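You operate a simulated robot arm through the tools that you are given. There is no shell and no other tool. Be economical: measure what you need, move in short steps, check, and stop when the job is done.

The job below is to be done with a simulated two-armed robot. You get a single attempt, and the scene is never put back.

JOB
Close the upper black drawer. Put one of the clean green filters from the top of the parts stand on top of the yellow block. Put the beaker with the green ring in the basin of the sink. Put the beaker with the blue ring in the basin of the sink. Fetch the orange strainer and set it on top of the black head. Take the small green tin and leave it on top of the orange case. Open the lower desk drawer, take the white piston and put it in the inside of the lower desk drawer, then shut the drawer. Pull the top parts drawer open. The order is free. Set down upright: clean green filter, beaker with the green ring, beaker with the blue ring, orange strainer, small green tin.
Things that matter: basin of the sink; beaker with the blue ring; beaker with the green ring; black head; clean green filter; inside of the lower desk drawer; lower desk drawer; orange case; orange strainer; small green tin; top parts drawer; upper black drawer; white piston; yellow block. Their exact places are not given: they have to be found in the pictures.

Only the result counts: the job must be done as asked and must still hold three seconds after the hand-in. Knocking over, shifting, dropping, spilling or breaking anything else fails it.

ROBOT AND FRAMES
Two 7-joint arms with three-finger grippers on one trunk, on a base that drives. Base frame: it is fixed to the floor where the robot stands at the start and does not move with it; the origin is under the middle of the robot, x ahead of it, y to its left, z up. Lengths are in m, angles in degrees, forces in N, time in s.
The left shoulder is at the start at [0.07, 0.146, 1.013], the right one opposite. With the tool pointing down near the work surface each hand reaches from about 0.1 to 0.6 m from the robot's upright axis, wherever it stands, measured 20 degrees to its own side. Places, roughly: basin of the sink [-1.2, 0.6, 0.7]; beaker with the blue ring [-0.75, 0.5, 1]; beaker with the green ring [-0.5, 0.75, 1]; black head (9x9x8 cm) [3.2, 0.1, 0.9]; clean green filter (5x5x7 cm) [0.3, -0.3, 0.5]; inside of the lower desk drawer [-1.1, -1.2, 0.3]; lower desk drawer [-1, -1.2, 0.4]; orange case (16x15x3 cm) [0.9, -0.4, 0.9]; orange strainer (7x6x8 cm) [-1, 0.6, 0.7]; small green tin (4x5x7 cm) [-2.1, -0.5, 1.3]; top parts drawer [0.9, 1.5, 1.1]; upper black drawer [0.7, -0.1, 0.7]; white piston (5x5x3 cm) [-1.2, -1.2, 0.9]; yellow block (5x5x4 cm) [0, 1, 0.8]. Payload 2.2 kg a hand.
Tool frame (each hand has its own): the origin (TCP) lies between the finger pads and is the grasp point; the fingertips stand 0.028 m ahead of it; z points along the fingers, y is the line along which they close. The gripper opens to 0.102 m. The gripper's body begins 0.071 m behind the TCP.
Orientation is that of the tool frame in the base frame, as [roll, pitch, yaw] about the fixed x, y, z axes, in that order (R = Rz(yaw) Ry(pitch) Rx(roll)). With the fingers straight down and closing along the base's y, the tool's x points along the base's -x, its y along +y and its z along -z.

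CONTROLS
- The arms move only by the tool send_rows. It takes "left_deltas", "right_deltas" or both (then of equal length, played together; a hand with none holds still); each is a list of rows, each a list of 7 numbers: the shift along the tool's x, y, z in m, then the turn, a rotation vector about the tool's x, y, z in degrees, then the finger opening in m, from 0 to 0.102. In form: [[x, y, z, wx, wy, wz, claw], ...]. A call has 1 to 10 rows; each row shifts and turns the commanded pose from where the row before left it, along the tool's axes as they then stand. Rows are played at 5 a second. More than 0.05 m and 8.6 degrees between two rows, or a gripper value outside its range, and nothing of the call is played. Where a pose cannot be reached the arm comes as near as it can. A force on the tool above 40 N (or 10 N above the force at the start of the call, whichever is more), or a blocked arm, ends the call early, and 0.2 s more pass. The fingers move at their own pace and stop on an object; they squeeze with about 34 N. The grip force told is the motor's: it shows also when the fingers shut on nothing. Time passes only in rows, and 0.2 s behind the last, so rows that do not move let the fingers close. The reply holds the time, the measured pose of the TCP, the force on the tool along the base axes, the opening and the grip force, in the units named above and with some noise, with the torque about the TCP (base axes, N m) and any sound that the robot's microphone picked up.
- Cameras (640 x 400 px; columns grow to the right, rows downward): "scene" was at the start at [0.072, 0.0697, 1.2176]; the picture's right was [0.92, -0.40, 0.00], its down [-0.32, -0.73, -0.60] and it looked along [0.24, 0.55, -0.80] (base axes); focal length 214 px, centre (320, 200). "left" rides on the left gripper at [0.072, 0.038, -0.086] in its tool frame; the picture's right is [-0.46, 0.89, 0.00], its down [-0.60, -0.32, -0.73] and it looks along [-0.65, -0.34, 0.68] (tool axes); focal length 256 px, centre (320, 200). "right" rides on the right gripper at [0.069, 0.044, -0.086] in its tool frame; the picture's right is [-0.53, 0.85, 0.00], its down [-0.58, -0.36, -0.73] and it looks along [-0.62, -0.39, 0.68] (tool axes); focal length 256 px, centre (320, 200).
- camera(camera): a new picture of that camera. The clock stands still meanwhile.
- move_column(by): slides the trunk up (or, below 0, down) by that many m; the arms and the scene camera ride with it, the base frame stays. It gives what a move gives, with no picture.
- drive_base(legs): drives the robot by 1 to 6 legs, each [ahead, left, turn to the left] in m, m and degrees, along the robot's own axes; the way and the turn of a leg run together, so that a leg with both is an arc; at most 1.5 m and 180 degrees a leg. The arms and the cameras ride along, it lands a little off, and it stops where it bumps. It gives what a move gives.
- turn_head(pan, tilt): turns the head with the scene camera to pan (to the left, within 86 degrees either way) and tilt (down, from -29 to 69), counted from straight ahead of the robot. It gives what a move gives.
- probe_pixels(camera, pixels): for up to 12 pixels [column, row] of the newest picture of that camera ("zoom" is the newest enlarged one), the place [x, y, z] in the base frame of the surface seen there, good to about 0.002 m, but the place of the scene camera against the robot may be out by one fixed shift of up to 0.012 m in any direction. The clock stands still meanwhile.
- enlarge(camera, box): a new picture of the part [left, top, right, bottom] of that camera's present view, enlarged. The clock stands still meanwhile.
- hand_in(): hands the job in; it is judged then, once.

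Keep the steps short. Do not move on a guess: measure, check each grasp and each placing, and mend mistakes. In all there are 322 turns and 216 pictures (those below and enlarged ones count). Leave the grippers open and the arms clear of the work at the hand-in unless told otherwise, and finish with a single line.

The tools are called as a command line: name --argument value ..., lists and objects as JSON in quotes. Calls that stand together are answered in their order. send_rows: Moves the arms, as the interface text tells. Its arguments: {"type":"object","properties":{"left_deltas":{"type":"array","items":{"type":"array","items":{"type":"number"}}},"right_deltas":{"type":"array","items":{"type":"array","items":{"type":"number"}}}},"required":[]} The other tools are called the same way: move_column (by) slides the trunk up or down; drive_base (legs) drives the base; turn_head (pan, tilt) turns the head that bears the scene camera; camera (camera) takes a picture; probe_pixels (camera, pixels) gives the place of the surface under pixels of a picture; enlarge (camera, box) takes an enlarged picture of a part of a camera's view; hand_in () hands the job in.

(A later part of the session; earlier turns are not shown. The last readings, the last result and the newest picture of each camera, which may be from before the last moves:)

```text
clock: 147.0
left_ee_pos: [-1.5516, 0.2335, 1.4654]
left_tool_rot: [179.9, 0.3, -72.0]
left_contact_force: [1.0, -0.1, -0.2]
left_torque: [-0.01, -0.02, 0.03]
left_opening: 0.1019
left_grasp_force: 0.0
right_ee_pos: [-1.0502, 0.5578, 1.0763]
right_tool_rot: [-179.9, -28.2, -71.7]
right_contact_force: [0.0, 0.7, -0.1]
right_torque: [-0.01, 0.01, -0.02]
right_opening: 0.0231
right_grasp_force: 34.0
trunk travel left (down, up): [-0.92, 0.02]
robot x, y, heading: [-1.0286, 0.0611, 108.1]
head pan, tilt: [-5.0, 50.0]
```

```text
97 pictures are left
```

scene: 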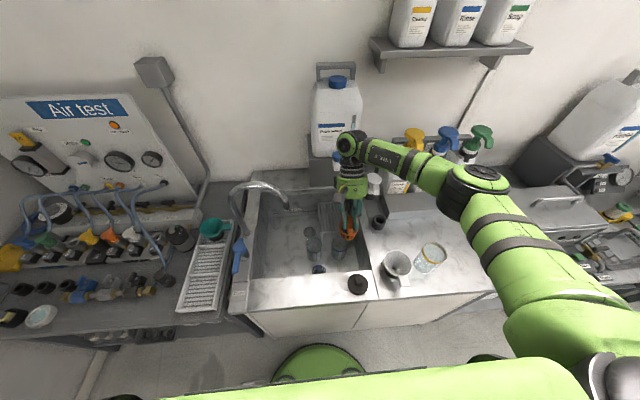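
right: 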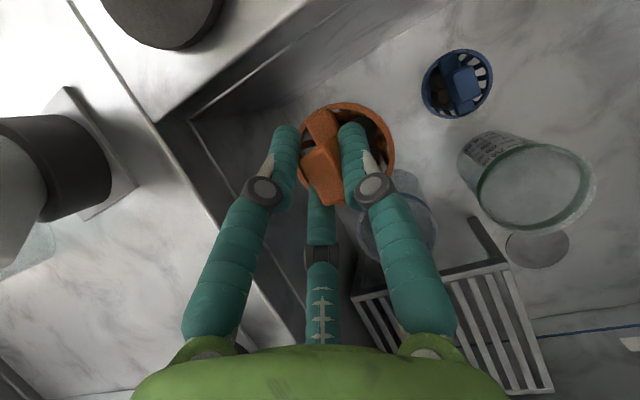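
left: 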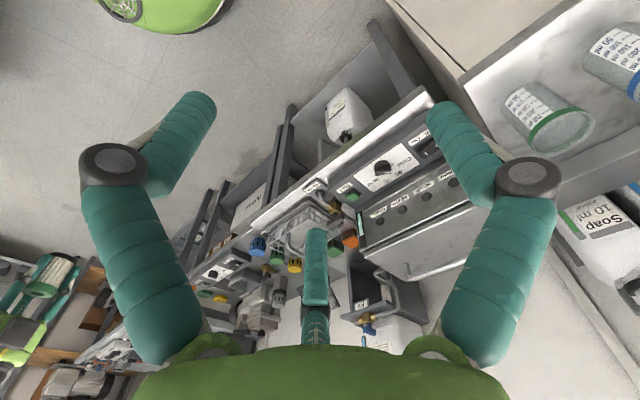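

Good. Pull the strainer back towards me and drive back from the sink.

drive_base --legs '[[-0.4, 0, 0]]'

send_rows --right_deltas '[[0.0397, 0, 0.0212, 0, 0, 0, 0.0], [0.0397, 0, 0.0212, 0, 0, 0, 0.0], [0.0397, 0, 0.0212, 0, 0, 0, 0.0]]'

turn_head --pan 75 --tilt 20

camera --camera "scene"

```text
clock: 149.5
left_ee_pos: [-1.4282, -0.1454, 1.4638]
left_tool_rot: [179.9, 0.1, -72.0]
left_contact_force: [-0.2, -0.2, -0.3]
left_torque: [-0.04, 0.02, 0.02]
left_opening: 0.1019
left_grasp_force: 0.1
right_ee_pos: [-0.9287, 0.1802, 1.0732]
right_tool_rot: [-179.9, -28.2, -71.6]
right_contact_force: [-0.1, 0.3, 0.2]
right_torque: [0.0, -0.02, 0.01]
right_opening: 0.023
right_grasp_force: 34.2
trunk travel left (down, up): [-0.92, 0.02]
robot x, y, heading: [-0.9071, -0.3137, 108.0]
head pan, tilt: [-5.0, 50.0]
```

```text
clock: 150.3
left_ee_pos: [-1.4258, -0.1489, 1.4647]
left_tool_rot: [179.9, 0.3, -71.9]
left_contact_force: [-0.9, -0.1, -0.4]
left_torque: [0.02, -0.01, 0.0]
left_opening: 0.102
left_grasp_force: 0.0
right_ee_pos: [-0.8837, 0.0504, 1.0747]
right_tool_rot: [-180.0, -28.0, -71.8]
right_contact_force: [0.4, 0.1, -0.3]
right_torque: [0.05, 0.0, 0.01]
right_opening: 0.0232
right_grasp_force: 34.4
trunk travel left (down, up): [-0.92, 0.02]
robot x, y, heading: [-0.9026, -0.3155, 108.3]
head pan, tilt: [-5.0, 50.0]
```

```text
clock: 151.8
left_ee_pos: [-1.427, -0.147, 1.4641]
left_tool_rot: [179.9, 0.3, -71.8]
left_contact_force: [-0.4, -0.4, 0.0]
left_torque: [0.0, -0.01, 0.02]
left_opening: 0.1018
left_grasp_force: 0.0
right_ee_pos: [-0.8836, 0.0522, 1.0745]
right_tool_rot: [-180.0, -28.2, -71.7]
right_contact_force: [0.7, -0.2, -0.5]
right_torque: [0.01, 0.01, 0.02]
right_opening: 0.0229
right_grasp_force: 34.2
trunk travel left (down, up): [-0.92, 0.02]
robot x, y, heading: [-0.908, -0.3178, 108.1]
head pan, tilt: [75.0, 20.0]
```

```text
96 pictures are left
```

scene: 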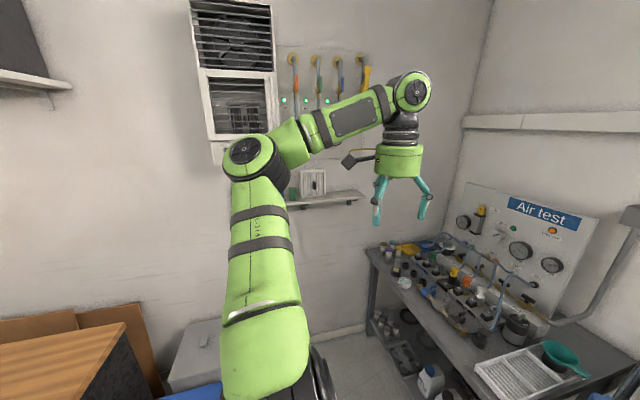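

The small green tin is on the wall shelf (hidden behind my arm near (292,190)). Turn to face the west wall and look.

drive_base --legs '[[0, 0, 72]]'

turn_head --pan 0 --tilt 15

camera --camera "scene"

```text
clock: 155.3
left_ee_pos: [-1.2339, -0.7556, 1.4652]
left_tool_rot: [179.9, 0.3, -1.1]
left_contact_force: [0.8, -0.2, 0.6]
left_torque: [-0.02, 0.0, 0.01]
left_opening: 0.1017
left_grasp_force: 0.2
right_ee_pos: [-1.2433, -0.1773, 1.074]
right_tool_rot: [-180.0, -28.1, -0.7]
right_contact_force: [0.8, 0.5, -0.7]
right_torque: [0.0, 0.04, 0.0]
right_opening: 0.0232
right_grasp_force: 34.1
trunk travel left (down, up): [-0.92, 0.02]
robot x, y, heading: [-0.9009, -0.3169, 178.9]
head pan, tilt: [75.0, 20.0]
```

```text
clock: 156.8
left_ee_pos: [-1.2332, -0.7555, 1.465]
left_tool_rot: [180.0, 0.3, -1.0]
left_contact_force: [0.4, -0.3, -1.0]
left_torque: [0.03, 0.01, -0.01]
left_opening: 0.1021
left_grasp_force: 0.0
right_ee_pos: [-1.2433, -0.1782, 1.0746]
right_tool_rot: [-179.9, -28.2, -0.6]
right_contact_force: [-0.6, 0.5, -0.3]
right_torque: [0.03, 0.0, -0.01]
right_opening: 0.0232
right_grasp_force: 33.9
trunk travel left (down, up): [-0.92, 0.02]
robot x, y, heading: [-0.905, -0.3162, 179.1]
head pan, tilt: [0.0, 15.0]
```

```text
95 pictures are left
```

scene: 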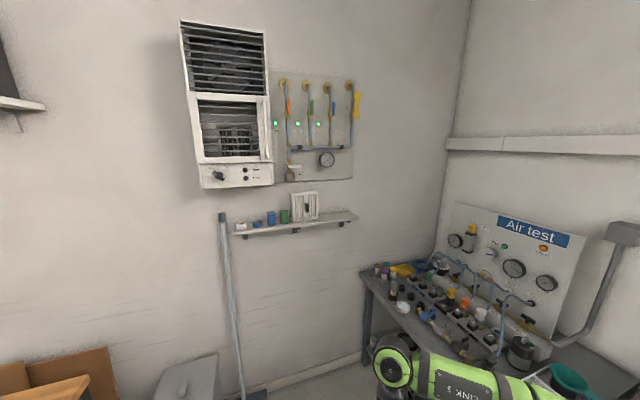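

enlarge --camera "scene" --box '[220, 170, 370, 250]'

probe_pixels --camera "scene" --pixels '[[284, 216], [271, 217], [255, 225], [300, 228], [240, 230], [350, 216], [305, 207], [225, 300], [185, 370], [250, 175], [320, 170], [240, 395]]'

```text
4.27 times, centred on (295, 210) of scene
```

zoom: 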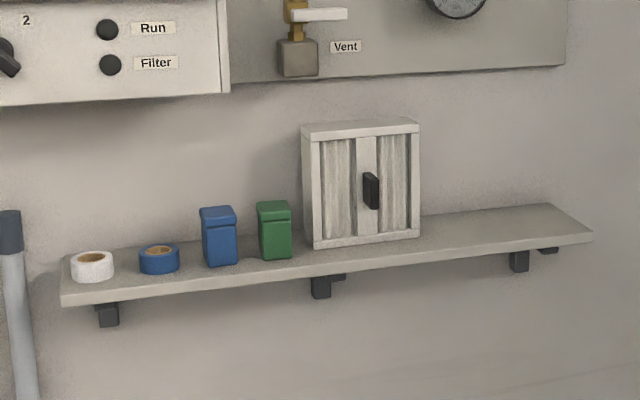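

```text
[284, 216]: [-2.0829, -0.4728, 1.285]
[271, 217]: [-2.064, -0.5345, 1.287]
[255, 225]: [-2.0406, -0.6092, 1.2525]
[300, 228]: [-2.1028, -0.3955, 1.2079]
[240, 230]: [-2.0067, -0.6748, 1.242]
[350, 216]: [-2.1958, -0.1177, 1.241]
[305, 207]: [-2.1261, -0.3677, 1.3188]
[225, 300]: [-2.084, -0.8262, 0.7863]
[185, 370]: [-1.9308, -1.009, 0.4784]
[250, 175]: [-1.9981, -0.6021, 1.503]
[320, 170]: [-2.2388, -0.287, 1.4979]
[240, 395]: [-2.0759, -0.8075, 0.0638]
```

Tin (green) stands between a blue tin and a white cabinet; shelf rotated ~19°. Probe gaps and nearby bench.

probe_pixels --camera "zoom" --pixels '[[259, 230], [289, 230], [236, 235], [306, 220], [274, 207], [274, 250], [215, 85], [225, 95], [298, 70], [360, 130], [204, 240], [290, 225]]'

probe_pixels --camera "scene" --pixels '[[372, 278], [362, 275], [375, 300], [392, 270], [430, 262], [455, 250], [478, 228]]'

```text
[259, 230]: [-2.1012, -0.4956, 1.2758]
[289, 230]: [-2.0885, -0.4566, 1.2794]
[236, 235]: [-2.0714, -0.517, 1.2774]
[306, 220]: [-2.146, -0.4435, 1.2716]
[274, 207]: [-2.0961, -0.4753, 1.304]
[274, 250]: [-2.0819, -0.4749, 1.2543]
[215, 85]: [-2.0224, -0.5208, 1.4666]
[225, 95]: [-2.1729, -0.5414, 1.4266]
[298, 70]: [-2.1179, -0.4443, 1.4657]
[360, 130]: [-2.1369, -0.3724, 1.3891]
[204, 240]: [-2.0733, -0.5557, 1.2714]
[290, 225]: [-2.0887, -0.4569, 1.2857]
```

```text
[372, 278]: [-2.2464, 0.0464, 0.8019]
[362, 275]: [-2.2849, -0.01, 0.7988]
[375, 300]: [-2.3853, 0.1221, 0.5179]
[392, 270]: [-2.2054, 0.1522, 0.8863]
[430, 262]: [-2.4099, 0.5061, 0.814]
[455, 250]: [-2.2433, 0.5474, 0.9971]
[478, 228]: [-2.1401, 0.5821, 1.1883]
```

Gaps beside the tin are ~2.8 cm each side, enough for fingers at 0.052 opening. Lower/retract the right hand (strainer) and lean the left hand 45° so its fingers point forward-down.

send_rows --right_deltas '[[-0.0211, 0, 0.0397, 0, 0, 0, 0], [-0.0211, 0, 0.0397, 0, 0, 0, 0], [-0.0211, 0, 0.0397, 0, 0, 0, 0], [-0.0211, 0, 0.0397, 0, 0, 0, 0], [-0.0211, 0, 0.0397, 0, 0, 0, 0], [0.0397, 0, 0.0212, 0, 0, 0, 0], [0.0397, 0, 0.0212, 0, 0, 0, 0]]' --left_deltas '[[0, 0, 0, 0, -7.5, 0, 0.1], [0, 0, 0, 0, -7.5, 0, 0.1], [0, 0, 0, 0, -7.5, 0, 0.1], [0, 0, 0, 0, -7.5, 0, 0.052], [0, 0, 0, 0, -7.5, 0, 0.052], [0, 0, 0, 0, -7.5, 0, 0.052], [0, 0, 0, 0, 0, 0, 0.052]]'

camera --camera "right"

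camera --camera "left"

```text
clock: 158.4
left_ee_pos: [-1.2332, -0.7554, 1.4645]
left_tool_rot: [179.8, 45.4, -1.2]
left_contact_force: [-0.3, 0.6, -0.2]
left_torque: [-0.04, 0.0, 0.01]
left_opening: 0.0521
left_grasp_force: 0.1
right_ee_pos: [-1.1516, -0.1756, 0.8478]
right_tool_rot: [-179.9, -28.1, -0.7]
right_contact_force: [0.1, 0.3, -0.3]
right_torque: [0.04, 0.0, 0.02]
right_opening: 0.0231
right_grasp_force: 34.0
trunk travel left (down, up): [-0.92, 0.02]
robot x, y, heading: [-0.9026, -0.3172, 178.7]
head pan, tilt: [0.0, 15.0]
```

```text
93 pictures are left
```

right: 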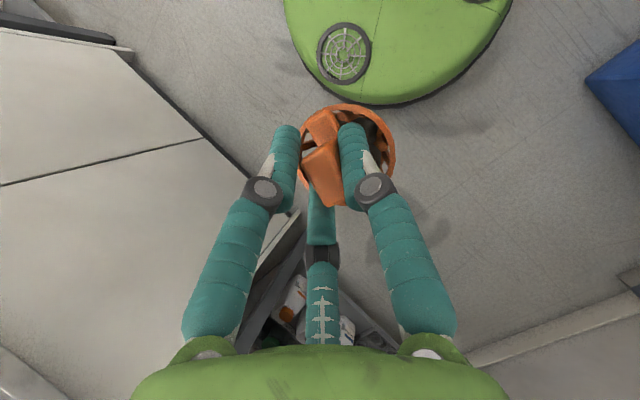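

```text
92 pictures are left
```

left: 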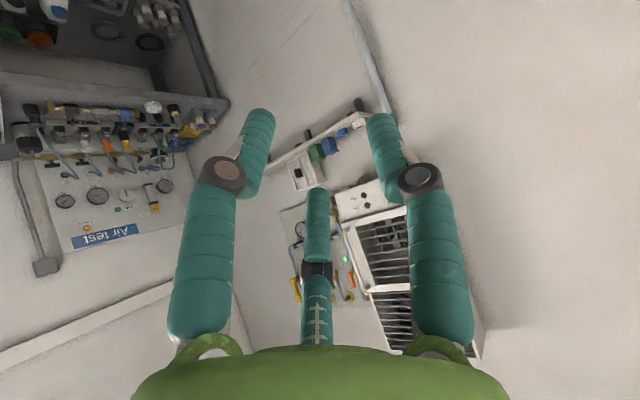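

drive_base --legs '[[0, 0, 20.1], [0.4, -0.283, 0]]'

camera --camera "scene"

```text
clock: 162.3
left_ee_pos: [-1.5193, -0.714, 1.4642]
left_tool_rot: [179.9, 45.2, 19.5]
left_contact_force: [0.4, -0.3, 0.1]
left_torque: [-0.02, 0.0, -0.03]
left_opening: 0.0521
left_grasp_force: 0.1
right_ee_pos: [-1.6472, -0.1428, 0.8489]
right_tool_rot: [-179.8, -28.1, 19.8]
right_contact_force: [0.0, 0.3, 0.5]
right_torque: [-0.01, 0.01, 0.01]
right_opening: 0.023
right_grasp_force: 34.3
trunk travel left (down, up): [-0.92, 0.02]
robot x, y, heading: [-1.3641, -0.1854, -160.2]
head pan, tilt: [0.0, 15.0]
```

```text
91 pictures are left
```

scene: 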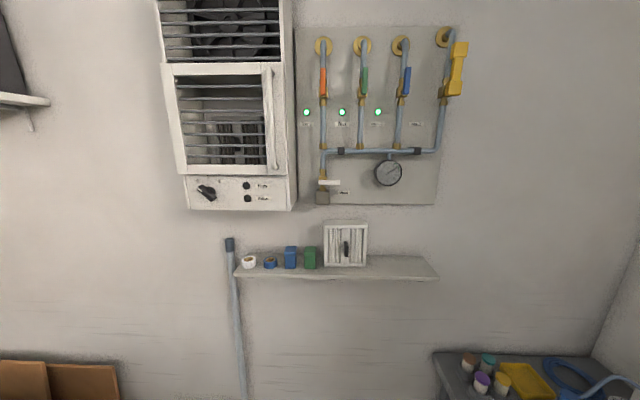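

enlarge --camera "scene" --box '[260, 220, 380, 290]'

probe_pixels --camera "zoom" --pixels '[[236, 200], [289, 200], [262, 155], [262, 225], [200, 200], [345, 200], [262, 190], [330, 190], [150, 190], [262, 145], [240, 245], [300, 245]]'

```text
5.33 times, centred on (320, 255) of scene
```

zoom: 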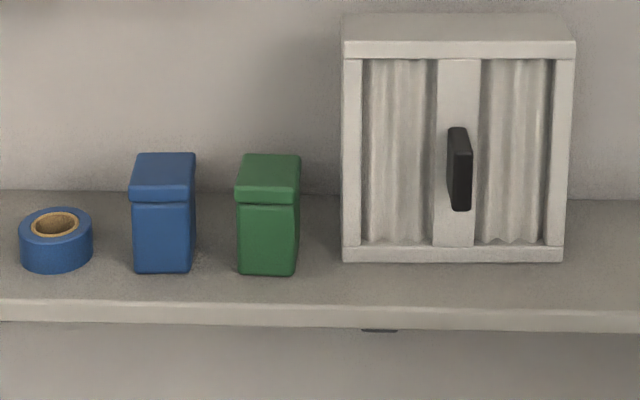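

```text
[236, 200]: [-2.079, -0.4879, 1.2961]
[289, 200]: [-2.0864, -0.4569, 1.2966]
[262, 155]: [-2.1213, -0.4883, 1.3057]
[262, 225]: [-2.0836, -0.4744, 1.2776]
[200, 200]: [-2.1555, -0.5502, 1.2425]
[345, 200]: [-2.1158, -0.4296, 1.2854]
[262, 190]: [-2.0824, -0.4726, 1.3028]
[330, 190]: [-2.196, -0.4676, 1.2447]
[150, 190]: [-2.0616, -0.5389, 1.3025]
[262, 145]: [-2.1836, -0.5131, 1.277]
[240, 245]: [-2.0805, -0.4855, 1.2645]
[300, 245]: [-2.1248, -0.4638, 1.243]
```

Tin: centre front (-2.0835,-0.4715), z 1.243–1.306. Bring the left hand to the middle/front.

send_rows --left_deltas '[[-0.0077, -0.0418, 0.0213, 0, 0, 0, 0.056], [-0.0077, -0.0418, 0.0213, 0, 0, 0, 0.056], [-0.0077, -0.0418, 0.0213, 0, 0, 0, 0.056], [-0.0077, -0.0418, 0.0213, 0, 0, 0, 0.056], [-0.0077, -0.0418, 0.0213, 0, 0, 0, 0.056], [-0.0077, -0.0418, 0.0213, 0, 0, 0, 0.056], [-0.0077, -0.0418, 0.0213, 0, 0, 0, 0.056], [-0.0077, -0.0418, 0.0213, 0, 0, 0, 0.056], [-0.0077, -0.0418, 0.0213, 0, 0, 0, 0.056], [-0.0077, -0.0418, 0.0213, 0, 0, 0, 0.056]]'

camera --camera "left"

```text
clock: 164.5
left_ee_pos: [-1.8183, -0.4313, 1.3803]
left_tool_rot: [179.9, 45.4, 19.7]
left_contact_force: [0.5, -0.1, 0.0]
left_torque: [0.02, 0.04, -0.02]
left_opening: 0.056
left_grasp_force: 0.0
left hand out of reach, approached as far as the arm can: row 9, 10
right_ee_pos: [-1.6482, -0.1428, 0.8495]
right_tool_rot: [-179.8, -28.3, 19.8]
right_contact_force: [0.2, -0.9, 0.2]
right_torque: [-0.02, 0.0, -0.01]
right_opening: 0.023
right_grasp_force: 33.7
trunk travel left (down, up): [-0.92, 0.02]
robot x, y, heading: [-1.3667, -0.1863, -160.5]
head pan, tilt: [0.0, 15.0]
```

```text
89 pictures are left
```

left: 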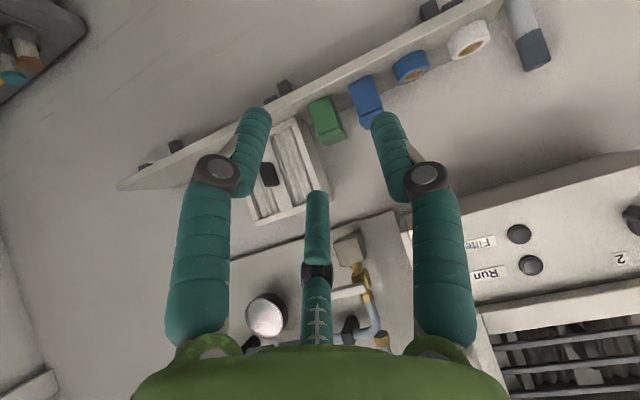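

probe_pixels --camera "left" --pixels '[[319, 106], [335, 110], [325, 125], [316, 118], [338, 128], [345, 137], [365, 90], [290, 130], [316, 145], [352, 85], [330, 97]]'

enlarge --camera "left" --box '[270, 60, 400, 160]'

```text
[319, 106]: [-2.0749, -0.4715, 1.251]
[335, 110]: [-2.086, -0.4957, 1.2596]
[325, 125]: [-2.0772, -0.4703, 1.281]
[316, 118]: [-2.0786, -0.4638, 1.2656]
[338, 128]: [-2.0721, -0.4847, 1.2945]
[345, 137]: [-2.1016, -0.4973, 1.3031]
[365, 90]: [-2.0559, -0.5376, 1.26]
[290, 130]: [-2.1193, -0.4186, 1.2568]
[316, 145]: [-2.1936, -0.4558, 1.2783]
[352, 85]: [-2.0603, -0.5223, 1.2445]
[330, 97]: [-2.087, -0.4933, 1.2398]
```

```text
4.00 times, centred on (335, 110) of left
```

zoom: 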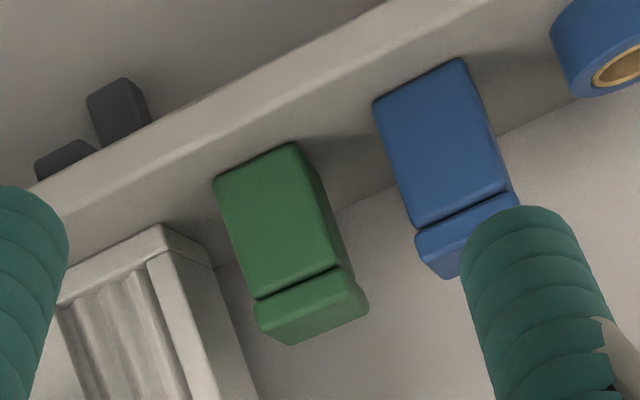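

send_rows --left_deltas '[[0.0283, 0, -0.0283, 0, 0, 0, 0.056], [0.0283, 0, -0.0283, 0, 0, 0, 0.056]]'

drive_base --legs '[[0.16, -0.051, 0]]'

camera --camera "left"

```text
clock: 165.1
left_ee_pos: [-1.7388, -0.4008, 1.3806]
left_tool_rot: [179.9, 45.4, 19.5]
left_contact_force: [0.9, 0.8, 0.2]
left_torque: [-0.03, -0.01, 0.0]
left_opening: 0.0557
left_grasp_force: 0.0
right_ee_pos: [-1.6472, -0.1416, 0.8484]
right_tool_rot: [-179.9, -28.1, 19.9]
right_contact_force: [-1.0, 0.5, 0.3]
right_torque: [0.0, 0.03, 0.0]
right_opening: 0.0229
right_grasp_force: 34.3
trunk travel left (down, up): [-0.92, 0.02]
robot x, y, heading: [-1.3662, -0.1836, -160.6]
head pan, tilt: [0.0, 15.0]
```

```text
clock: 166.6
left_ee_pos: [-1.9068, -0.4074, 1.3815]
left_tool_rot: [179.9, 45.5, 19.5]
left_contact_force: [-0.2, 0.5, 0.6]
left_torque: [0.0, 0.06, -0.01]
left_opening: 0.0558
left_grasp_force: 0.1
right_ee_pos: [-1.8134, -0.1477, 0.8488]
right_tool_rot: [-179.8, -28.1, 19.9]
right_contact_force: [1.0, 0.5, -0.5]
right_torque: [-0.03, 0.0, 0.02]
right_opening: 0.0225
right_grasp_force: 34.2
trunk travel left (down, up): [-0.92, 0.02]
robot x, y, heading: [-1.5375, -0.1924, -160.3]
head pan, tilt: [0.0, 15.0]
```

```text
87 pictures are left
```

left: 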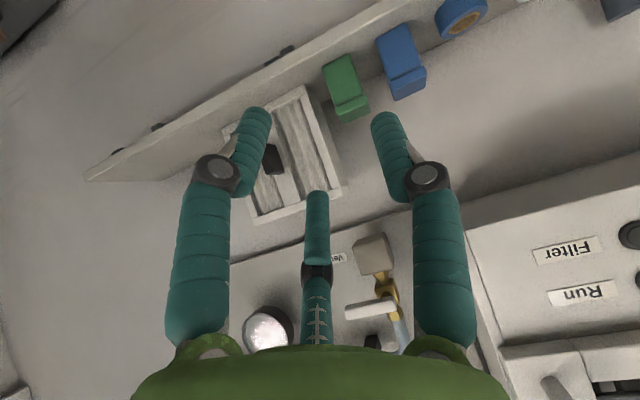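

enlarge --camera "left" --box '[290, 30, 430, 140]'

probe_pixels --camera "left" --pixels '[[326, 73], [348, 62], [337, 80], [334, 98], [358, 88], [346, 92], [345, 112], [364, 104], [390, 70], [310, 95]]'

```text
3.64 times, centred on (360, 85) of left
```

zoom: 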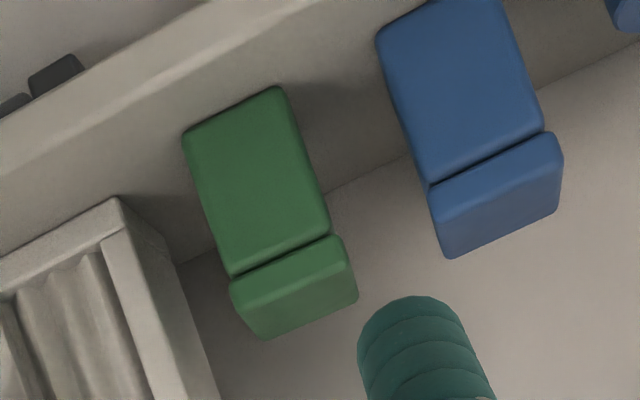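

```text
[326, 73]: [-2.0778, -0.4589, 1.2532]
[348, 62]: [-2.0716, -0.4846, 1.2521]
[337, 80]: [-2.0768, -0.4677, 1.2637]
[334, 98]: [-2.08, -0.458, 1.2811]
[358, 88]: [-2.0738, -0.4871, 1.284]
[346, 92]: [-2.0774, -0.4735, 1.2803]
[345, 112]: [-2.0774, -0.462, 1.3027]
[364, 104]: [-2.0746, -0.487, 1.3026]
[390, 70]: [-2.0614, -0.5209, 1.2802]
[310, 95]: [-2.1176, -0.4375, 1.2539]
```

drive_base --legs '[[0.1, 0.005, 0]]'

send_rows --left_deltas '[[0, 0, 0, 4.24, 0, 4.24, 0.056]]'

camera --camera "left"

```text
clock: 167.7
left_ee_pos: [-1.9976, -0.4437, 1.3827]
left_tool_rot: [179.8, 45.6, 19.4]
left_contact_force: [-0.4, 0.5, 1.0]
left_torque: [-0.02, 0.0, 0.01]
left_opening: 0.0564
left_grasp_force: 0.1
right_ee_pos: [-1.9031, -0.1847, 0.8491]
right_tool_rot: [-179.9, -28.0, 20.0]
right_contact_force: [-0.2, 1.2, 0.4]
right_torque: [-0.04, 0.06, 0.01]
right_opening: 0.023
right_grasp_force: 33.9
trunk travel left (down, up): [-0.92, 0.02]
robot x, y, heading: [-1.6236, -0.2273, -160.4]
head pan, tilt: [0.0, 15.0]
```

```text
clock: 168.1
left_ee_pos: [-2.0013, -0.4455, 1.381]
left_tool_rot: [179.9, 45.3, 13.4]
left_contact_force: [1.3, 0.3, 0.4]
left_torque: [0.03, -0.01, -0.02]
left_opening: 0.0563
left_grasp_force: 0.1
right_ee_pos: [-1.9062, -0.1862, 0.8475]
right_tool_rot: [-179.8, -28.2, 19.9]
right_contact_force: [-0.3, 0.4, -0.4]
right_torque: [0.01, 0.0, -0.02]
right_opening: 0.0228
right_grasp_force: 34.4
trunk travel left (down, up): [-0.92, 0.02]
robot x, y, heading: [-1.6244, -0.2284, -160.6]
head pan, tilt: [0.0, 15.0]
```

```text
85 pictures are left
```

left: 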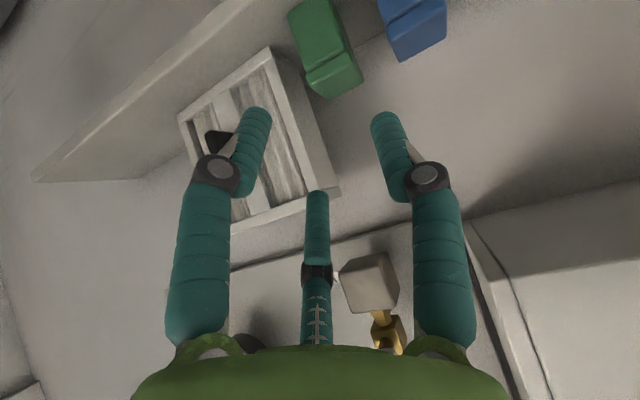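

Aligned along the tool axis; correct sideways and approach 0.08 along the fingers.

send_rows --left_deltas '[[0.0068, 0.0096, 0, 0, 0, 0, 0.058], [0, 0, 0.04, 0, 0, 0, 0.058], [0, 0, 0.04, 0, 0, 0, 0.058]]'

camera --camera "left"

```text
clock: 168.9
left_ee_pos: [-2.0545, -0.4661, 1.3195]
left_tool_rot: [179.9, 45.2, 13.4]
left_contact_force: [-0.9, -0.8, -0.7]
left_torque: [0.0, -0.02, 0.01]
left_opening: 0.0578
left_grasp_force: 0.1
right_ee_pos: [-1.9085, -0.1864, 0.8484]
right_tool_rot: [-180.0, -28.4, 20.0]
right_contact_force: [-1.6, 0.1, -0.4]
right_torque: [0.0, -0.01, -0.01]
right_opening: 0.0232
right_grasp_force: 34.4
trunk travel left (down, up): [-0.92, 0.02]
robot x, y, heading: [-1.6267, -0.2271, -160.1]
head pan, tilt: [0.0, 15.0]
```

```text
84 pictures are left
```

left: 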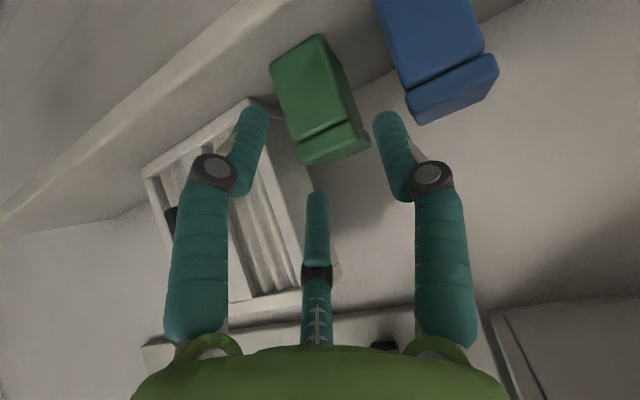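

Tin is centred between the fingers. Advance 0.052 more and close.

send_rows --left_deltas '[[0, 0, 0.03, 0, 0, 0, 0.058], [0, 0, 0.022, 0, 0, 0, 0.058]]'

camera --camera "left"

```text
clock: 169.5
left_ee_pos: [-2.0865, -0.4728, 1.2862]
left_tool_rot: [180.0, 45.6, 13.4]
left_contact_force: [-1.1, 2.6, 3.6]
left_torque: [0.17, 0.0, 0.03]
left_opening: 0.0591
left_grasp_force: 0.4
right_ee_pos: [-1.9059, -0.1858, 0.8468]
right_tool_rot: [-179.9, -28.2, 20.0]
right_contact_force: [0.2, -0.1, -0.6]
right_torque: [0.01, -0.01, -0.01]
right_opening: 0.0231
right_grasp_force: 33.9
trunk travel left (down, up): [-0.92, 0.02]
robot x, y, heading: [-1.6256, -0.2277, -160.3]
head pan, tilt: [0.0, 15.0]
```

```text
83 pictures are left
```

left: 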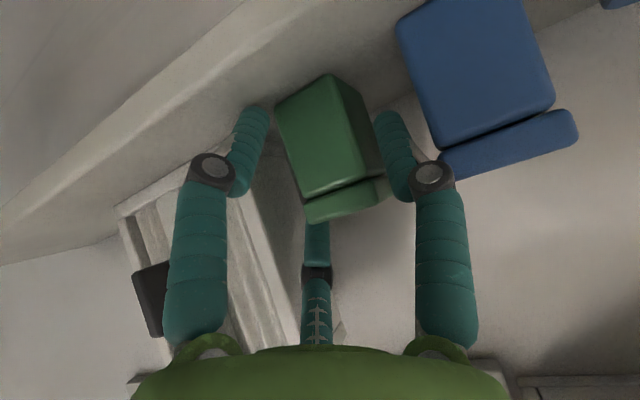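

Light touch on one side; closing now pulls the fingers inward.

send_rows --left_deltas '[[0, 0, 0, 0, 0, 0, 0.045], [0, 0, 0, 0, 0, 0, 0.02], [0, 0, 0, 0, 0, 0, 0.02]]'

camera --camera "left"

```text
clock: 170.3
left_ee_pos: [-2.0856, -0.4751, 1.2848]
left_tool_rot: [179.8, 45.4, 13.4]
left_contact_force: [0.1, -0.1, 6.7]
left_torque: [-0.14, 0.01, -0.02]
left_opening: 0.0457
left_grasp_force: 34.3
right_ee_pos: [-1.9066, -0.1855, 0.8486]
right_tool_rot: [-179.9, -28.2, 19.9]
right_contact_force: [0.7, -0.6, -0.4]
right_torque: [-0.01, 0.02, -0.05]
right_opening: 0.0229
right_grasp_force: 33.5
trunk travel left (down, up): [-0.92, 0.02]
robot x, y, heading: [-1.6262, -0.2288, -160.5]
head pan, tilt: [0.0, 15.0]
```

```text
82 pictures are left
```

left: 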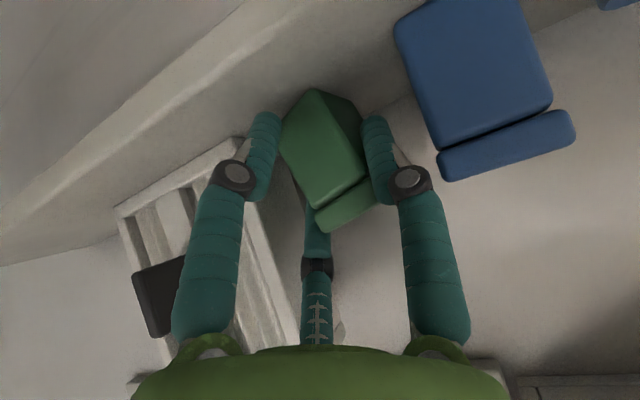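

Gripped (0.0457), tin turned a little. Lift 4 cm and check.

send_rows --left_deltas '[[-0.0141, 0, -0.0141, 0, 0, 0, 0.02], [-0.0141, 0, -0.0141, 0, 0, 0, 0.02]]'

camera --camera "left"

turn_head --pan 5 --tilt 20

camera --camera "scene"

```text
clock: 170.9
left_ee_pos: [-2.086, -0.4744, 1.3232]
left_tool_rot: [179.8, 45.4, 13.3]
left_contact_force: [0.2, -0.6, -1.3]
left_torque: [0.02, -0.03, 0.0]
left_opening: 0.0453
left_grasp_force: 33.9
right_ee_pos: [-1.9063, -0.1857, 0.848]
right_tool_rot: [-179.8, -28.2, 19.9]
right_contact_force: [0.5, 0.6, 0.0]
right_torque: [0.03, 0.02, 0.0]
right_opening: 0.0228
right_grasp_force: 34.3
trunk travel left (down, up): [-0.92, 0.02]
robot x, y, heading: [-1.6263, -0.2272, -160.6]
head pan, tilt: [0.0, 15.0]
```

```text
81 pictures are left
```

left: 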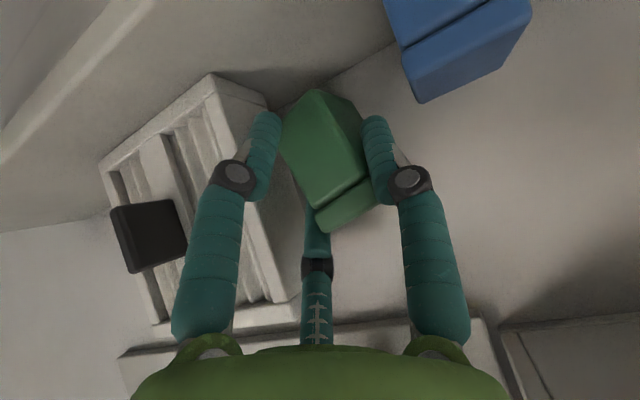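

```text
clock: 171.6
left_ee_pos: [-2.0885, -0.4747, 1.3234]
left_tool_rot: [179.8, 45.2, 13.4]
left_contact_force: [-0.7, -0.1, -1.0]
left_torque: [-0.01, -0.03, 0.02]
left_opening: 0.0455
left_grasp_force: 34.2
right_ee_pos: [-1.9066, -0.1854, 0.8483]
right_tool_rot: [-179.8, -28.4, 20.0]
right_contact_force: [-0.8, -0.2, -0.4]
right_torque: [-0.01, 0.02, 0.02]
right_opening: 0.0226
right_grasp_force: 34.3
trunk travel left (down, up): [-0.92, 0.02]
robot x, y, heading: [-1.6242, -0.2282, -160.4]
head pan, tilt: [5.0, 20.0]
```

```text
80 pictures are left
```

scene: 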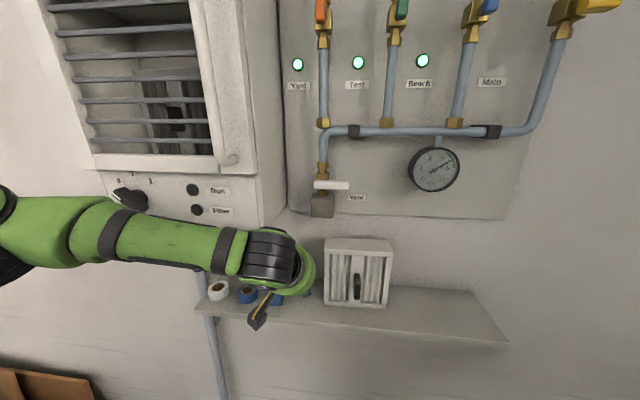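

Tin held upright. Back away from the shelf.

drive_base --legs '[[-0.45, 0, 0]]'

send_rows --left_deltas '[[0.035, 0, -0.035, 0, 0, 0, 0.02], [0.035, 0, -0.035, 0, 0, 0, 0.02], [0.035, 0, -0.035, 0, 0, 0, 0.02]]' --right_deltas '[[0.0188, 0, -0.0353, 0, 0, 0, 0], [0.0188, 0, -0.0353, 0, 0, 0, 0], [0.0188, 0, -0.0353, 0, 0, 0, 0]]'

camera --camera "scene"

```text
clock: 174.3
left_ee_pos: [-1.6641, -0.326, 1.3225]
left_tool_rot: [179.8, 45.1, 13.8]
left_contact_force: [0.4, 0.1, -1.6]
left_torque: [0.02, -0.04, 0.02]
left_opening: 0.045
left_grasp_force: 33.9
right_ee_pos: [-1.4852, -0.0364, 0.8468]
right_tool_rot: [-179.9, -28.3, 20.4]
right_contact_force: [-0.4, -0.9, -0.2]
right_torque: [0.03, 0.01, -0.01]
right_opening: 0.0231
right_grasp_force: 34.3
trunk travel left (down, up): [-0.92, 0.02]
robot x, y, heading: [-1.1984, -0.0778, -160.1]
head pan, tilt: [5.0, 20.0]
```

```text
clock: 175.1
left_ee_pos: [-1.5473, -0.2855, 1.3382]
left_tool_rot: [179.7, 45.1, 13.9]
left_contact_force: [0.1, -0.1, -1.3]
left_torque: [-0.01, -0.04, 0.01]
left_opening: 0.0453
left_grasp_force: 34.7
left hand out of reach, approached as far as the arm can: row 3
right_ee_pos: [-1.487, -0.0377, 0.9674]
right_tool_rot: [-179.9, -28.3, 20.4]
right_contact_force: [0.7, 0.5, -0.3]
right_torque: [-0.02, -0.03, -0.03]
right_opening: 0.0228
right_grasp_force: 33.9
trunk travel left (down, up): [-0.92, 0.02]
robot x, y, heading: [-1.2058, -0.0768, -159.8]
head pan, tilt: [5.0, 20.0]
```

```text
79 pictures are left
```

scene: 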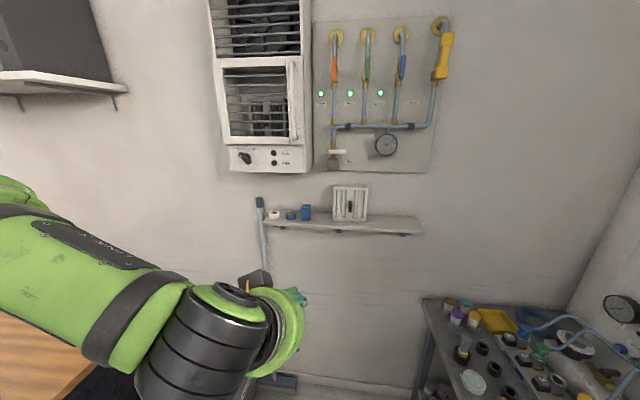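

drive_base --legs '[[-0.5, 0.3, 0], [0, 0, 170]]'

turn_head --pan 0 --tilt 25

camera --camera "scene"

```text
clock: 185.3
left_ee_pos: [-0.2584, -0.0522, 1.3383]
left_tool_rot: [179.7, 45.2, -177.6]
left_contact_force: [0.4, -0.6, -1.8]
left_torque: [-0.01, 0.05, 0.03]
left_opening: 0.0447
left_grasp_force: 34.2
right_ee_pos: [-0.3656, -0.283, 0.9689]
right_tool_rot: [-179.9, -28.3, -171.0]
right_contact_force: [0.4, 0.8, 0.1]
right_torque: [-0.01, 0.01, 0.02]
right_opening: 0.0228
right_grasp_force: 34.2
trunk travel left (down, up): [-0.92, 0.02]
robot x, y, heading: [-0.637, -0.1887, 9.0]
head pan, tilt: [5.0, 20.0]
```

```text
clock: 185.9
left_ee_pos: [-0.2589, -0.0515, 1.3389]
left_tool_rot: [179.8, 45.2, -177.7]
left_contact_force: [-0.4, 0.2, 0.1]
left_torque: [-0.03, 0.05, 0.04]
left_opening: 0.0445
left_grasp_force: 34.1
right_ee_pos: [-0.3663, -0.284, 0.9686]
right_tool_rot: [-179.9, -28.2, -171.1]
right_contact_force: [0.3, -0.3, 0.4]
right_torque: [-0.03, 0.0, -0.02]
right_opening: 0.0228
right_grasp_force: 34.4
trunk travel left (down, up): [-0.92, 0.02]
robot x, y, heading: [-0.6377, -0.1899, 8.8]
head pan, tilt: [0.0, 25.0]
```

```text
78 pictures are left
```

scene: 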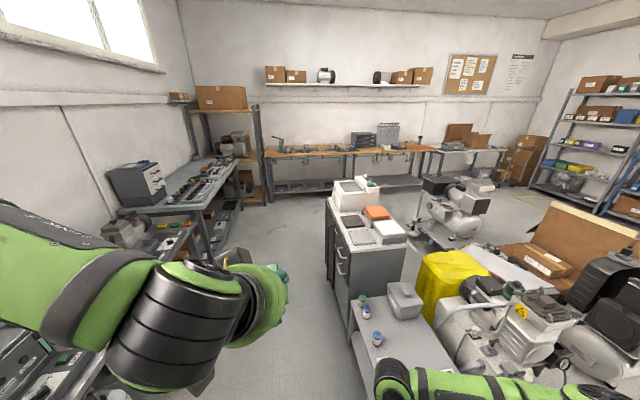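

Now drive to the cabinet with the orange case.

drive_base --legs '[[1.29, 0.21, 0], [0, 0, -81.4]]'

turn_head --pan 0 --tilt 45

camera --camera "scene"

```text
clock: 196.0
left_ee_pos: [0.8163, -0.1389, 1.3388]
left_tool_rot: [179.8, 45.2, 101.7]
left_contact_force: [-0.6, -0.5, -1.0]
left_torque: [0.05, 0.03, -0.01]
left_opening: 0.0443
left_grasp_force: 34.2
right_ee_pos: [0.5726, -0.0693, 0.9686]
right_tool_rot: [-179.9, -28.3, 108.1]
right_contact_force: [-0.5, -0.3, 0.7]
right_torque: [-0.03, -0.02, 0.0]
right_opening: 0.0224
right_grasp_force: 34.0
trunk travel left (down, up): [-0.92, 0.02]
robot x, y, heading: [0.6198, 0.2112, -72.3]
head pan, tilt: [0.0, 25.0]
```

```text
clock: 196.9
left_ee_pos: [0.8164, -0.1389, 1.3395]
left_tool_rot: [179.8, 45.3, 101.6]
left_contact_force: [-0.7, -0.3, -1.7]
left_torque: [0.04, 0.0, 0.0]
left_opening: 0.0445
left_grasp_force: 34.2
right_ee_pos: [0.5713, -0.0683, 0.968]
right_tool_rot: [-179.9, -28.2, 108.2]
right_contact_force: [1.2, 0.5, -0.4]
right_torque: [0.01, 0.01, 0.02]
right_opening: 0.0225
right_grasp_force: 34.5
trunk travel left (down, up): [-0.92, 0.02]
robot x, y, heading: [0.6184, 0.2162, -72.2]
head pan, tilt: [0.0, 45.0]
```

```text
77 pictures are left
```

scene: 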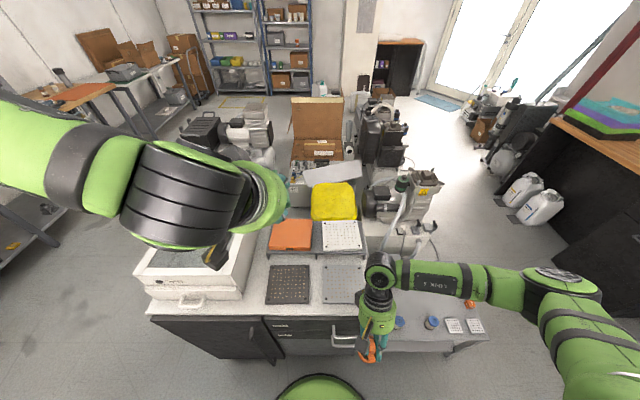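

probe_pixels --camera "scene" --pixels '[[291, 233], [272, 247], [308, 246], [280, 222], [310, 222], [290, 250], [285, 265], [340, 235], [240, 268], [300, 240]]'

camera --camera "left"

```text
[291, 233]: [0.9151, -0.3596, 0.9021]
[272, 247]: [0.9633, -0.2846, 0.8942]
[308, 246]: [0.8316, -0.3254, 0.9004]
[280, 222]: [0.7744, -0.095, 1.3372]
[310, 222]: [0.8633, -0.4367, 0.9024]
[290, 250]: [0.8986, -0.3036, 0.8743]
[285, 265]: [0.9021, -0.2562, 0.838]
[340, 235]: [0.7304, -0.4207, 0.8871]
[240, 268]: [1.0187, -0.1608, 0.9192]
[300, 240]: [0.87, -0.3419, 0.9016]
```

```text
76 pictures are left
```

left: 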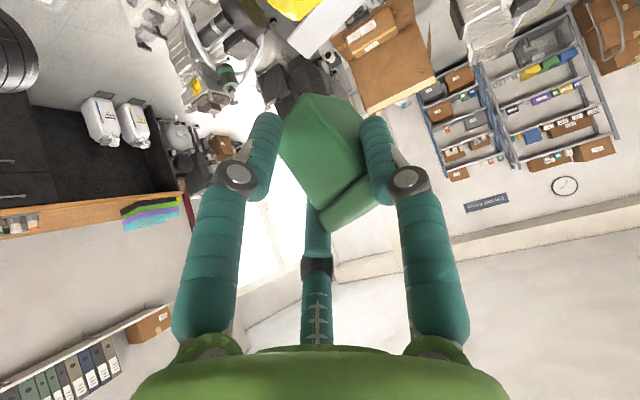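

Case top z 0.902; place the tin near (0.908,-0.362). Move the left hand forward at height first.

send_rows --left_deltas '[[-0.0335, 0.009, 0.0335, 0, 0, 0, 0.02], [-0.0335, 0.009, 0.0335, 0, 0, 0, 0.02], [-0.0335, 0.009, 0.0335, 0, 0, 0, 0.02], [-0.0335, 0.009, 0.0335, 0, 0, 0, 0.02], [-0.0335, 0.009, 0.0335, 0, 0, 0, 0.02]]'

camera --camera "scene"

```text
clock: 198.1
left_ee_pos: [0.9182, -0.3534, 1.3357]
left_tool_rot: [179.9, 45.0, 101.7]
left_contact_force: [-0.4, 0.1, -0.9]
left_torque: [0.02, 0.02, -0.02]
left_opening: 0.0443
left_grasp_force: 34.4
left hand out of reach, approached as far as the arm can: row 5
right_ee_pos: [0.5733, -0.0709, 0.9666]
right_tool_rot: [-179.9, -28.5, 108.1]
right_contact_force: [0.5, -0.2, -0.4]
right_torque: [0.04, 0.03, 0.0]
right_opening: 0.0224
right_grasp_force: 34.1
trunk travel left (down, up): [-0.92, 0.02]
robot x, y, heading: [0.6244, 0.2124, -72.2]
head pan, tilt: [0.0, 45.0]
```

```text
75 pictures are left
```

scene: 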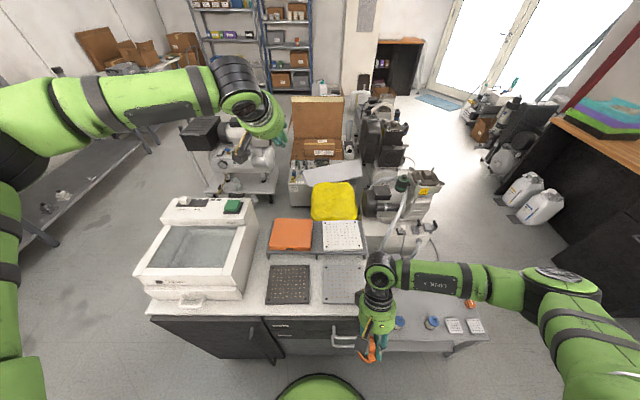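

Clear view of the case now; probe its exact corners, then lower.

enlarge --camera "scene" --box '[250, 200, 380, 280]'

probe_pixels --camera "scene" --pixels '[[273, 246], [308, 248], [311, 221], [280, 220], [292, 234], [285, 240], [232, 208]]'

```text
4.92 times, centred on (315, 240) of scene
```

zoom: 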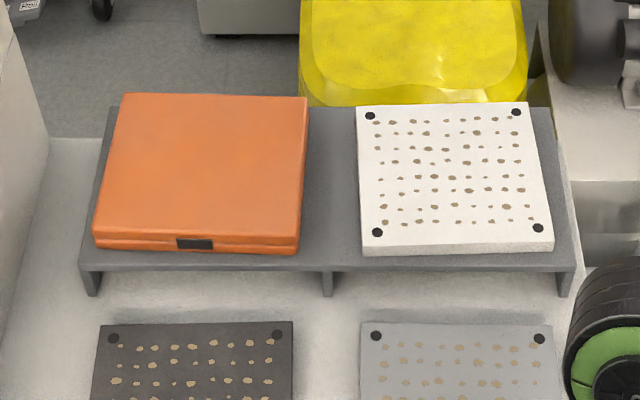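

```text
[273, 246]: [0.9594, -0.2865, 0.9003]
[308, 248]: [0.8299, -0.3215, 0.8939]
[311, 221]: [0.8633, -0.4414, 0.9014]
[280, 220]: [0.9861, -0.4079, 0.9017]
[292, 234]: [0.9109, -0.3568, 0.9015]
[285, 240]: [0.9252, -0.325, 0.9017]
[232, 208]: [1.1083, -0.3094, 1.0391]
```

send_rows --left_deltas '[[0.0332, -0.0105, 0.0332, 0, 0, 0, 0.02], [0.0332, 0, 0.0332, 0, 0, 0, 0.02], [0.0332, 0, 0.0332, 0, 0, 0, 0.02], [0.0332, 0, 0.0332, 0, 0, 0, 0.02], [0.0332, 0, 0.0332, 0, 0, 0, 0.02], [0.0332, 0, 0.0332, 0, 0, 0, 0.02], [0.0332, 0, 0.0332, 0, 0, 0, 0.02]]'

camera --camera "scene"

camera --camera "left"

```text
clock: 199.7
left_ee_pos: [0.9824, -0.263, 1.0985]
left_tool_rot: [-180.0, 45.2, 101.7]
left_contact_force: [0.2, 0.0, -1.3]
left_torque: [0.01, 0.04, 0.0]
left_opening: 0.0443
left_grasp_force: 34.3
left hand out of reach, approached as far as the arm can: row 1, 2, 3, 4, 5, 6, 7
right_ee_pos: [0.5726, -0.0692, 0.9686]
right_tool_rot: [180.0, -28.2, 108.1]
right_contact_force: [-0.5, -0.7, -1.6]
right_torque: [-0.01, 0.01, -0.04]
right_opening: 0.0227
right_grasp_force: 33.5
trunk travel left (down, up): [-0.92, 0.02]
robot x, y, heading: [0.6225, 0.2126, -72.2]
head pan, tilt: [0.0, 45.0]
```

```text
73 pictures are left
```

scene: 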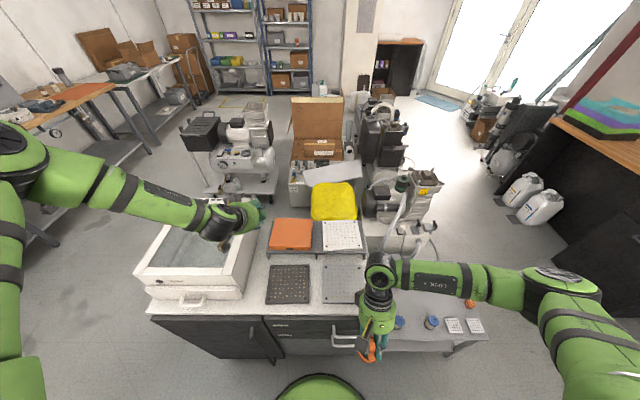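

```text
72 pictures are left
```

left: 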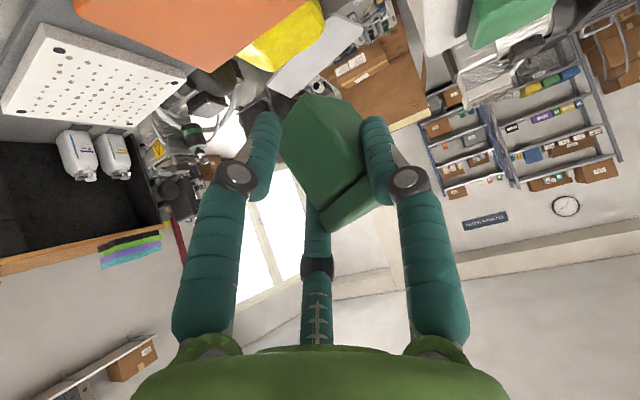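

Arm too high-shouldered for this. Move the hand up/away from the white box, raise the right hand, then lower the trunk.

send_rows --left_deltas '[[-0.0318, -0.02, -0.0318, 0, 0, 0, 0.02], [-0.0318, -0.02, -0.0318, 0, 0, 0, 0.02], [0, -0.045, 0, 0, 0, 0, 0.02], [-0.03, 0, -0.03, 0, 0, 0, 0.02], [-0.03, 0, -0.03, 0, 0, 0, 0.02]]' --right_deltas '[[0.0211, 0, -0.0397, 0, 0, 0, 0], [0.0211, 0, -0.0397, 0, 0, 0, 0], [0.0211, 0, -0.0397, 0, 0, 0, 0], [0.0211, 0, -0.0397, 0, 0, 0, 0], [0.0211, 0, -0.0397, 0, 0, 0, 0]]'

```text
clock: 200.9
left_ee_pos: [0.8992, -0.2748, 1.2738]
left_tool_rot: [179.7, 45.3, 101.6]
left_contact_force: [0.1, 1.1, -1.4]
left_torque: [0.05, -0.01, 0.0]
left_opening: 0.0447
left_grasp_force: 33.7
right_ee_pos: [0.5708, -0.0685, 1.1934]
right_tool_rot: [-179.8, -28.1, 108.1]
right_contact_force: [-0.2, 0.0, -0.2]
right_torque: [-0.03, -0.03, -0.02]
right_opening: 0.0224
right_grasp_force: 34.3
trunk travel left (down, up): [-0.92, 0.02]
robot x, y, heading: [0.6178, 0.2126, -72.2]
head pan, tilt: [0.0, 45.0]
```

move_column --by -0.15

camera --camera "scene"

```text
clock: 202.6
left_ee_pos: [0.899, -0.2789, 1.1219]
left_tool_rot: [179.8, 45.2, 101.6]
left_contact_force: [-1.2, 0.3, -1.1]
left_torque: [0.05, -0.03, 0.01]
left_opening: 0.0445
left_grasp_force: 34.1
right_ee_pos: [0.5709, -0.07, 1.0424]
right_tool_rot: [-179.9, -28.2, 108.2]
right_contact_force: [0.6, 0.7, -0.7]
right_torque: [-0.03, 0.01, -0.02]
right_opening: 0.0224
right_grasp_force: 33.8
trunk travel left (down, up): [-0.77, 0.17]
robot x, y, heading: [0.6228, 0.2131, -72.4]
head pan, tilt: [0.0, 45.0]
```

```text
71 pictures are left
```

scene: 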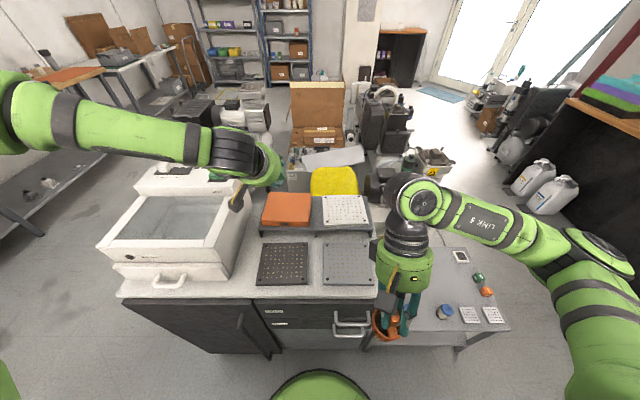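

probe_pixels --camera "scene" --pixels '[[150, 135], [80, 125], [220, 150], [265, 175], [205, 180], [160, 180], [215, 240], [225, 188], [25, 110]]'

```text
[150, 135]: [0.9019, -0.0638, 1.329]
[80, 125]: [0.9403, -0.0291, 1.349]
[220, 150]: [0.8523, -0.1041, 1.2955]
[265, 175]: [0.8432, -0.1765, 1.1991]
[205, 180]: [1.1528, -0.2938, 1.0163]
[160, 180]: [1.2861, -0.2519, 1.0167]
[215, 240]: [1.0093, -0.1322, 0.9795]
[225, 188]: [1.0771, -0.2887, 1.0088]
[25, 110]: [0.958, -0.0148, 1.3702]
```

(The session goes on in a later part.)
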